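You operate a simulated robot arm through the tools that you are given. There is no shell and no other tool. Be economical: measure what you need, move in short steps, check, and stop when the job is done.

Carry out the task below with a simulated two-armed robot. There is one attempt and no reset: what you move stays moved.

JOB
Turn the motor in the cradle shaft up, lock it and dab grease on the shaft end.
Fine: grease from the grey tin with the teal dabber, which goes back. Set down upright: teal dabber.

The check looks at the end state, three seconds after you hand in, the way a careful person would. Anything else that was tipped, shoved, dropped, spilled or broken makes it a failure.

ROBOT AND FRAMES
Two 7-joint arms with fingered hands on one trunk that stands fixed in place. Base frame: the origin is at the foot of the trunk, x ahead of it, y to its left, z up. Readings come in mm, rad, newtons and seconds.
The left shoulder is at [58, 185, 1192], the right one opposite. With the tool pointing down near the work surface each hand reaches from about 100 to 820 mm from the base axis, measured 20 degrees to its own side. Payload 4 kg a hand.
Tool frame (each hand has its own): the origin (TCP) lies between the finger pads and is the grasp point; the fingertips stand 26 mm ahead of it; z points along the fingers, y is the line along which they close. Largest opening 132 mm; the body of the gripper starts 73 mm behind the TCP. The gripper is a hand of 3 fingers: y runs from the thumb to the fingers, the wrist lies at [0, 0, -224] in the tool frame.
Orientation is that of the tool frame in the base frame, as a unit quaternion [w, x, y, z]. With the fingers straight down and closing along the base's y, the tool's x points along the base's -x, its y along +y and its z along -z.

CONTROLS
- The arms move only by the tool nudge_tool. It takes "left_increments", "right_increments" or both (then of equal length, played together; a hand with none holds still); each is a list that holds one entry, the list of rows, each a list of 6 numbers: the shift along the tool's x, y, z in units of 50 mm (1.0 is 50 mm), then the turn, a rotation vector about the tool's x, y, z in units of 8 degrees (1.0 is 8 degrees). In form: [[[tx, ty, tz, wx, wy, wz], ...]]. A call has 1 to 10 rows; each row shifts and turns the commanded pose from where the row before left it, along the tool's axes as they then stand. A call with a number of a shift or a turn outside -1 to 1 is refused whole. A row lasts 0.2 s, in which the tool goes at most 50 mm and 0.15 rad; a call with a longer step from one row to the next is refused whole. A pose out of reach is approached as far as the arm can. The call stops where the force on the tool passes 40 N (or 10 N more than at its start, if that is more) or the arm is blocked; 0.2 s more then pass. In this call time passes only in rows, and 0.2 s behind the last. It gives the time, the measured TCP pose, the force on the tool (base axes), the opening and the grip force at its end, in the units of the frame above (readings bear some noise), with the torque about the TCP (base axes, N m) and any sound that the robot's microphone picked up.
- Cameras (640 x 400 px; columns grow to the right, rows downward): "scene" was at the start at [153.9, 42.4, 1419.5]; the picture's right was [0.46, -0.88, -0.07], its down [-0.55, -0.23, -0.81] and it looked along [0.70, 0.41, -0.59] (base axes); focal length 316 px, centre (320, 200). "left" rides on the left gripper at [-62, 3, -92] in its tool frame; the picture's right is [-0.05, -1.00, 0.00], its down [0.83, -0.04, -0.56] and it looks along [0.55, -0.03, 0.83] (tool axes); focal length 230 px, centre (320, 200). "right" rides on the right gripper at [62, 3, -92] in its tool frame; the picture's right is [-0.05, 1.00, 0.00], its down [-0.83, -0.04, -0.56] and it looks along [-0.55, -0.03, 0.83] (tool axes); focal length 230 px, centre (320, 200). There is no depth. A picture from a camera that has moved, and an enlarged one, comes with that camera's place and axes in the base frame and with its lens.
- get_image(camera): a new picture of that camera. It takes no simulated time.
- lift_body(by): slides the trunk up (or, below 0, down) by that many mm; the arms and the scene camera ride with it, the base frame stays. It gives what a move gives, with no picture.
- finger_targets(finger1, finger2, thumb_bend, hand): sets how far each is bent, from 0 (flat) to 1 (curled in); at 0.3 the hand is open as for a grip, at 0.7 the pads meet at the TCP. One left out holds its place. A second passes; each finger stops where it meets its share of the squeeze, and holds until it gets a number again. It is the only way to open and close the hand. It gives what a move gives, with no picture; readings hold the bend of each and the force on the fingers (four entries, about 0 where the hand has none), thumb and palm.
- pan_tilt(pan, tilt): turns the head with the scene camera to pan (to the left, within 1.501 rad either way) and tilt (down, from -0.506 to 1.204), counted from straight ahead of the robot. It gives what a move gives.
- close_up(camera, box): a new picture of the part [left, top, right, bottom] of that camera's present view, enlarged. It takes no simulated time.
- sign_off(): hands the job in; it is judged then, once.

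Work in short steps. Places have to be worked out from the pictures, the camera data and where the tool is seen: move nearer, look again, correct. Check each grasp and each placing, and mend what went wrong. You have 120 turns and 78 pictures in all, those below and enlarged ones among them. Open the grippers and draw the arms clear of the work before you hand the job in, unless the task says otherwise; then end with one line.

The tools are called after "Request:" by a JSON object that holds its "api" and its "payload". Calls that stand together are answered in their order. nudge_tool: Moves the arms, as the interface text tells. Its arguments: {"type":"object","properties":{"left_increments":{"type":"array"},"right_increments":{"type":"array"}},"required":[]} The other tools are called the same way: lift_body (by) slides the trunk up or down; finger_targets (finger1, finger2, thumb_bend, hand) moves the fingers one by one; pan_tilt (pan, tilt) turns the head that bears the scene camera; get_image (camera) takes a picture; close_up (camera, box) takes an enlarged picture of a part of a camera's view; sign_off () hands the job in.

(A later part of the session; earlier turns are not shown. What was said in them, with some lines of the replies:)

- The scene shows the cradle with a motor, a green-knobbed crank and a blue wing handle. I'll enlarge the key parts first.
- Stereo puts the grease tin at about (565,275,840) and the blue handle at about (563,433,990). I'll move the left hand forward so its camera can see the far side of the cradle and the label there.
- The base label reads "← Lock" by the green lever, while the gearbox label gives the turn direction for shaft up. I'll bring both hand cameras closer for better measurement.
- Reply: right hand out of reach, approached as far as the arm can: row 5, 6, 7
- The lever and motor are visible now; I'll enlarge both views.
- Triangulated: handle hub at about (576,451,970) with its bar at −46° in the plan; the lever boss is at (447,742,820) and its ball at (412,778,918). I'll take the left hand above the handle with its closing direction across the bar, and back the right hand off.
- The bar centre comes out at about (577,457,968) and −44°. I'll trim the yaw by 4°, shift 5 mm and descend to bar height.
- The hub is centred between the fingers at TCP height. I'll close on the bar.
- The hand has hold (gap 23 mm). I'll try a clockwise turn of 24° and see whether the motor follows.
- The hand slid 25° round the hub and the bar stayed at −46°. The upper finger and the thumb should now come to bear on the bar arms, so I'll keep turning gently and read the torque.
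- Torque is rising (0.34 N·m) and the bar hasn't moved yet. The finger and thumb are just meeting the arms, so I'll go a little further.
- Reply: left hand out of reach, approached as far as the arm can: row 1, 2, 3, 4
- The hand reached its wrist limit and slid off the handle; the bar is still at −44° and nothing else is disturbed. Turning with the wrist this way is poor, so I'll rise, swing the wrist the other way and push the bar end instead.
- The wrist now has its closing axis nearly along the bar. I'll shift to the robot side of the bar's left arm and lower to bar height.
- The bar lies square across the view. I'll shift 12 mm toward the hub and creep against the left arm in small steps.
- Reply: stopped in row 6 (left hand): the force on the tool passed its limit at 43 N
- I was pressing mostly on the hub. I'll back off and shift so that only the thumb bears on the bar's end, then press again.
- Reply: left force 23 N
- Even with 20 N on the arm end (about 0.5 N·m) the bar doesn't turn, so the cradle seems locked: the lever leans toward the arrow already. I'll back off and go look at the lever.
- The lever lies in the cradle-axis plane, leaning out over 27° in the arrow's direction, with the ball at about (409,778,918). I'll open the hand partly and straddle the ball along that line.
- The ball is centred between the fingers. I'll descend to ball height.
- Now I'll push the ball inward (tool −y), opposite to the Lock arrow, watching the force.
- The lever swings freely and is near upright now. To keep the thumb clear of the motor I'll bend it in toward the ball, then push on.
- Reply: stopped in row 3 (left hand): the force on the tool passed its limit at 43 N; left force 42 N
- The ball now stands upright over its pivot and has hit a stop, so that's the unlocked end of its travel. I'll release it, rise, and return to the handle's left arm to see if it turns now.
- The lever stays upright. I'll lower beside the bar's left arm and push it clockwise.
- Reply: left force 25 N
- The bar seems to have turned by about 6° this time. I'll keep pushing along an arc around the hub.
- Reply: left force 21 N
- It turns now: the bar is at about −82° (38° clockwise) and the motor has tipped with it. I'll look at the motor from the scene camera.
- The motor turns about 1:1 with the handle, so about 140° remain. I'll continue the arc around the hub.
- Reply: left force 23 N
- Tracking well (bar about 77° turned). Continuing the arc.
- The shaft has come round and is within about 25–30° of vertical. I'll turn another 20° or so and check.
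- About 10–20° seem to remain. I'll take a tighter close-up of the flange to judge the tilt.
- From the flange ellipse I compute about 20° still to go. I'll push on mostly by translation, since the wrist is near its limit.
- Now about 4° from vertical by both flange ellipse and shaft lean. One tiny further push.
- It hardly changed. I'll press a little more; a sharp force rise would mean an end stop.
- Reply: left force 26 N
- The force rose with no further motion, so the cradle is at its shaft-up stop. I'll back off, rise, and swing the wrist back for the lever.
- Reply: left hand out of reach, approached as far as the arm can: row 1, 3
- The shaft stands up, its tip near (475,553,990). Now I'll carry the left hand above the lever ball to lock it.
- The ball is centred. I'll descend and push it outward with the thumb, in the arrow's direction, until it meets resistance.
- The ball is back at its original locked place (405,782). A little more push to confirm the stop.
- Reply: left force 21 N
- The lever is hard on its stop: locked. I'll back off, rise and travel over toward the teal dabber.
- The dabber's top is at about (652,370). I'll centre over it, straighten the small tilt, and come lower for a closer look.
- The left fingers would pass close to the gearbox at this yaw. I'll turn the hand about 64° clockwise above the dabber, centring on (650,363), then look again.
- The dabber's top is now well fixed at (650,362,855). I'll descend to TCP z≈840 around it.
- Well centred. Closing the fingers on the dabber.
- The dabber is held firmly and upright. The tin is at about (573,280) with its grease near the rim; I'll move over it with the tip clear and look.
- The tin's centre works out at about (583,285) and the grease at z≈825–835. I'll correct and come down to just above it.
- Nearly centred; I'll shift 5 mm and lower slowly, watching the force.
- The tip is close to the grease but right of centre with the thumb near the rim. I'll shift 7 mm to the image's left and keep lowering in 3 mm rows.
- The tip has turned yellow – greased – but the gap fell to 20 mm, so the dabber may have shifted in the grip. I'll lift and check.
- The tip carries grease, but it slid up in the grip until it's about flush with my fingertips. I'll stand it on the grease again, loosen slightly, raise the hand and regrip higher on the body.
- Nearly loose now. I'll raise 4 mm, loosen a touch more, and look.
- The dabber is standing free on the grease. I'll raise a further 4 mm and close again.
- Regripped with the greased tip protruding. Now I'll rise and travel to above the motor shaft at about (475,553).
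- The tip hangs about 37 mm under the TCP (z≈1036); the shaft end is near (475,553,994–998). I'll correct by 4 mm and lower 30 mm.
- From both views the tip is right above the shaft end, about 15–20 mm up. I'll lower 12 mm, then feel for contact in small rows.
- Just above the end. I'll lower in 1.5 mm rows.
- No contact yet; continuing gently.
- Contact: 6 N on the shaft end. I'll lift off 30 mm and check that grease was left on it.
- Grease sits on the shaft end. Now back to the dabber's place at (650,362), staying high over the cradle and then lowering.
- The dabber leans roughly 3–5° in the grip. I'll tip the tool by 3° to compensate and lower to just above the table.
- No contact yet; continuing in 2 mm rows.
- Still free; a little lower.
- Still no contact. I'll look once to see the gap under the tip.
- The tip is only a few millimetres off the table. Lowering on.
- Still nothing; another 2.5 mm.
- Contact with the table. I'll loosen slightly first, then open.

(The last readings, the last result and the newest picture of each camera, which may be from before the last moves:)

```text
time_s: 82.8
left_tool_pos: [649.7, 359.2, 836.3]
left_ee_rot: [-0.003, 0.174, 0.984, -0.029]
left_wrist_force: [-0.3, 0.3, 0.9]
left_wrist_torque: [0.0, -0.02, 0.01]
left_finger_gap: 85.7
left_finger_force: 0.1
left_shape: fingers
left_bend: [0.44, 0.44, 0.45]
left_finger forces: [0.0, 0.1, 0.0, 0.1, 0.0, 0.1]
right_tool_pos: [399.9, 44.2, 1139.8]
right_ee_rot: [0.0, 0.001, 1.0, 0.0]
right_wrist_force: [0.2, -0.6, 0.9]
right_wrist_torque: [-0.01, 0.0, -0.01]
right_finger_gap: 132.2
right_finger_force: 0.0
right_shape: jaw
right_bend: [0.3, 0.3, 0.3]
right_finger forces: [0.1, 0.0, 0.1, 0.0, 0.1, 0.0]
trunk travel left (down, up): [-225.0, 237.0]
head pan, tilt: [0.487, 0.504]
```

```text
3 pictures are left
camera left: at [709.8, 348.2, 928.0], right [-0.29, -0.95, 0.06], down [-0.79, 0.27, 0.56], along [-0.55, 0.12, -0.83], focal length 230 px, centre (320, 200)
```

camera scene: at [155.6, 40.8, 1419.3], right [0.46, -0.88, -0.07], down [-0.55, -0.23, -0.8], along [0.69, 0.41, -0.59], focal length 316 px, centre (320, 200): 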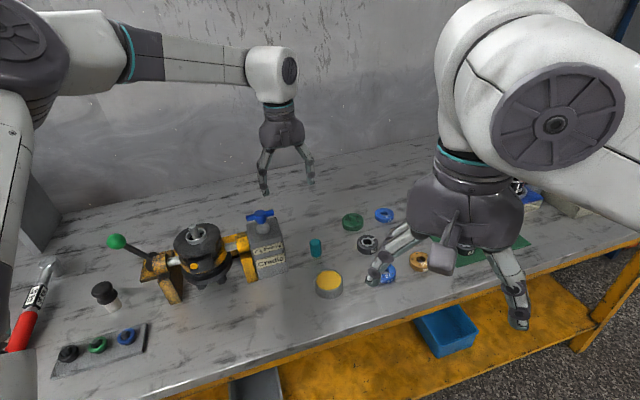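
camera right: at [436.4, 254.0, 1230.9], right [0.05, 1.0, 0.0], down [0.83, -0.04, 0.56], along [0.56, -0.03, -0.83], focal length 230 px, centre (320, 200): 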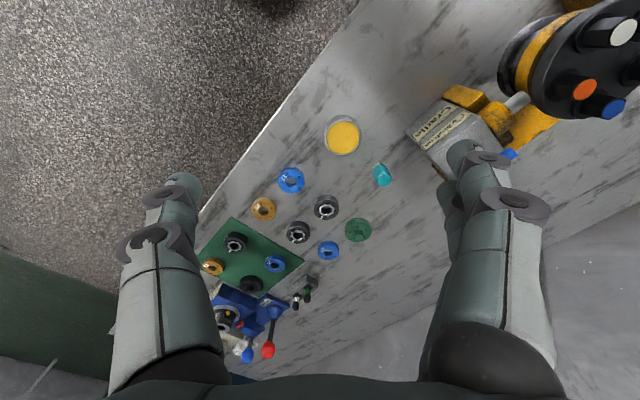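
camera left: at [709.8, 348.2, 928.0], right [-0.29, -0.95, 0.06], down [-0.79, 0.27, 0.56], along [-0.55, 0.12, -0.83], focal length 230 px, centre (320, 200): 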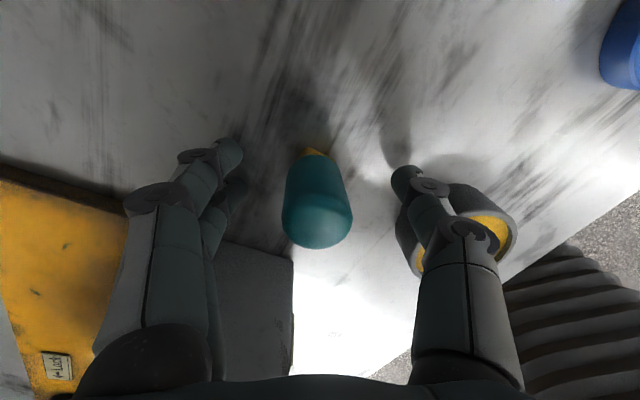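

The dabber stands upright at its place, free of the fingers. I'll rise straight up and draw the left arm back.

Request:
{"api": "nudge_tool", "payload": {"left_increments": [[[0, 0, -0.5, 0, 0, 0], [0, 0, -0.9, 0, 0, 0], [0, 0, -0.9, 0, 0, 0], [0, 0, -0.9, -0.4, 0, 0], [0, 0, -0.9, 0, 0, 0], [0, 0, -0.9, 0, 0, 0], [0, 0, -0.9, 0, 0, 0], [0, 0, -0.9, 0, 0, 0], [0, 0, -0.9, 0, 0, 0]]]}}

Request:
{"api": "nudge_tool", "payload": {"left_increments": [[[0.9, 0, 0, 0, 0, 0], [0.9, 0, 0, 0, 0, 0], [0.9, 0, 0, 0, 0, 0], [0.9, 0, 0, 0, 0, 0], [0.9, 0, 0, 0, 0, 0], [0.9, 0, 0, 0, 0, 0]]]}}

Request:
{"api": "finger_targets", "payload": {"hand": "left", "finger1": 0.3, "finger2": 0.3, "thumb_bend": 0.3}}

Request:
{"api": "get_image", "payload": {"camera": "scene"}}

```text
time_s: 84.8
left_tool_pos: [650.9, 369.2, 1224.6]
left_ee_rot: [0.001, 0.173, 0.985, -0.001]
left_wrist_force: [0.0, -0.1, 0.5]
left_wrist_torque: [-0.02, 0.0, -0.02]
left_finger_gap: 85.7
left_finger_force: 0.0
left_shape: fingers
left_bend: [0.44, 0.44, 0.45]
left_finger forces: [0.0, 0.0, 0.0, 0.0, 0.1, 0.0]
right_tool_pos: [399.0, 45.0, 1138.5]
right_ee_rot: [0.0, 0.002, 1.0, 0.0]
right_wrist_force: [-0.5, -0.2, 0.6]
right_wrist_torque: [0.04, 0.0, -0.01]
right_finger_gap: 131.7
right_finger_force: 0.0
right_shape: jaw
right_bend: [0.3, 0.3, 0.3]
right_finger forces: [0.0, 0.0, 0.0, 0.0, 0.0, 0.1]
trunk travel left (down, up): [-225.0, 237.0]
head pan, tilt: [0.487, 0.504]
```

```text
time_s: 86.2
left_tool_pos: [395.7, 462.8, 1221.5]
left_ee_rot: [0.002, 0.175, 0.985, -0.001]
left_wrist_force: [0.5, 0.9, -0.5]
left_wrist_torque: [-0.03, 0.0, -0.01]
left_finger_gap: 85.9
left_finger_force: 0.0
left_shape: fingers
left_bend: [0.44, 0.44, 0.45]
left_finger forces: [0.0, 0.0, 0.1, 0.0, 0.1, 0.0]
right_tool_pos: [397.6, 45.9, 1139.1]
right_ee_rot: [0.001, 0.002, 1.0, -0.001]
right_wrist_force: [0.7, 0.3, -0.5]
right_wrist_torque: [-0.01, 0.0, 0.02]
right_finger_gap: 131.9
right_finger_force: 0.1
right_shape: jaw
right_bend: [0.3, 0.3, 0.3]
right_finger forces: [0.0, 0.1, 0.0, 0.0, 0.0, 0.0]
trunk travel left (down, up): [-225.0, 237.0]
head pan, tilt: [0.487, 0.504]
```

```text
time_s: 87.2
left_tool_pos: [395.8, 462.2, 1222.1]
left_ee_rot: [0.0, 0.174, 0.985, 0.0]
left_wrist_force: [-0.6, 0.0, -0.4]
left_wrist_torque: [0.02, -0.01, 0.02]
left_finger_gap: 134.0
left_finger_force: 0.1
left_shape: fingers
left_bend: [0.3, 0.3, 0.3]
left_finger forces: [0.0, 0.0, 0.0, 0.1, 0.1, 0.1]
right_tool_pos: [399.0, 44.6, 1138.5]
right_ee_rot: [0.0, 0.002, 1.0, 0.0]
right_wrist_force: [0.2, -0.8, 0.0]
right_wrist_torque: [0.01, 0.02, -0.01]
right_finger_gap: 131.6
right_finger_force: 0.1
right_shape: jaw
right_bend: [0.3, 0.3, 0.3]
right_finger forces: [0.2, 0.0, 0.0, 0.0, 0.0, 0.1]
trunk travel left (down, up): [-225.0, 237.0]
head pan, tilt: [0.487, 0.504]
```

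```text
2 pictures are left
camera scene: at [153.6, 42.6, 1419.6], right [0.46, -0.88, -0.07], down [-0.55, -0.23, -0.81], along [0.7, 0.41, -0.59], focal length 316 px, centre (320, 200)
```

scene: 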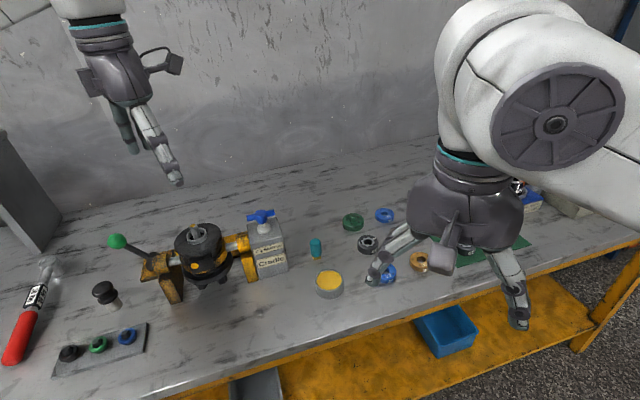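

Everything is in place: shaft up and greased, lever at Lock, dabber standing upright at its spot, and both arms clear. Handing in.

Request:
{"api": "sign_off", "payload": {}}

```text
The job is handed in.
```

The motor's shaft is up, the cradle is locked, there is grease on the shaft end, and the teal dabber is back upright at its spot; I handed the job in but have no verdict on the check.
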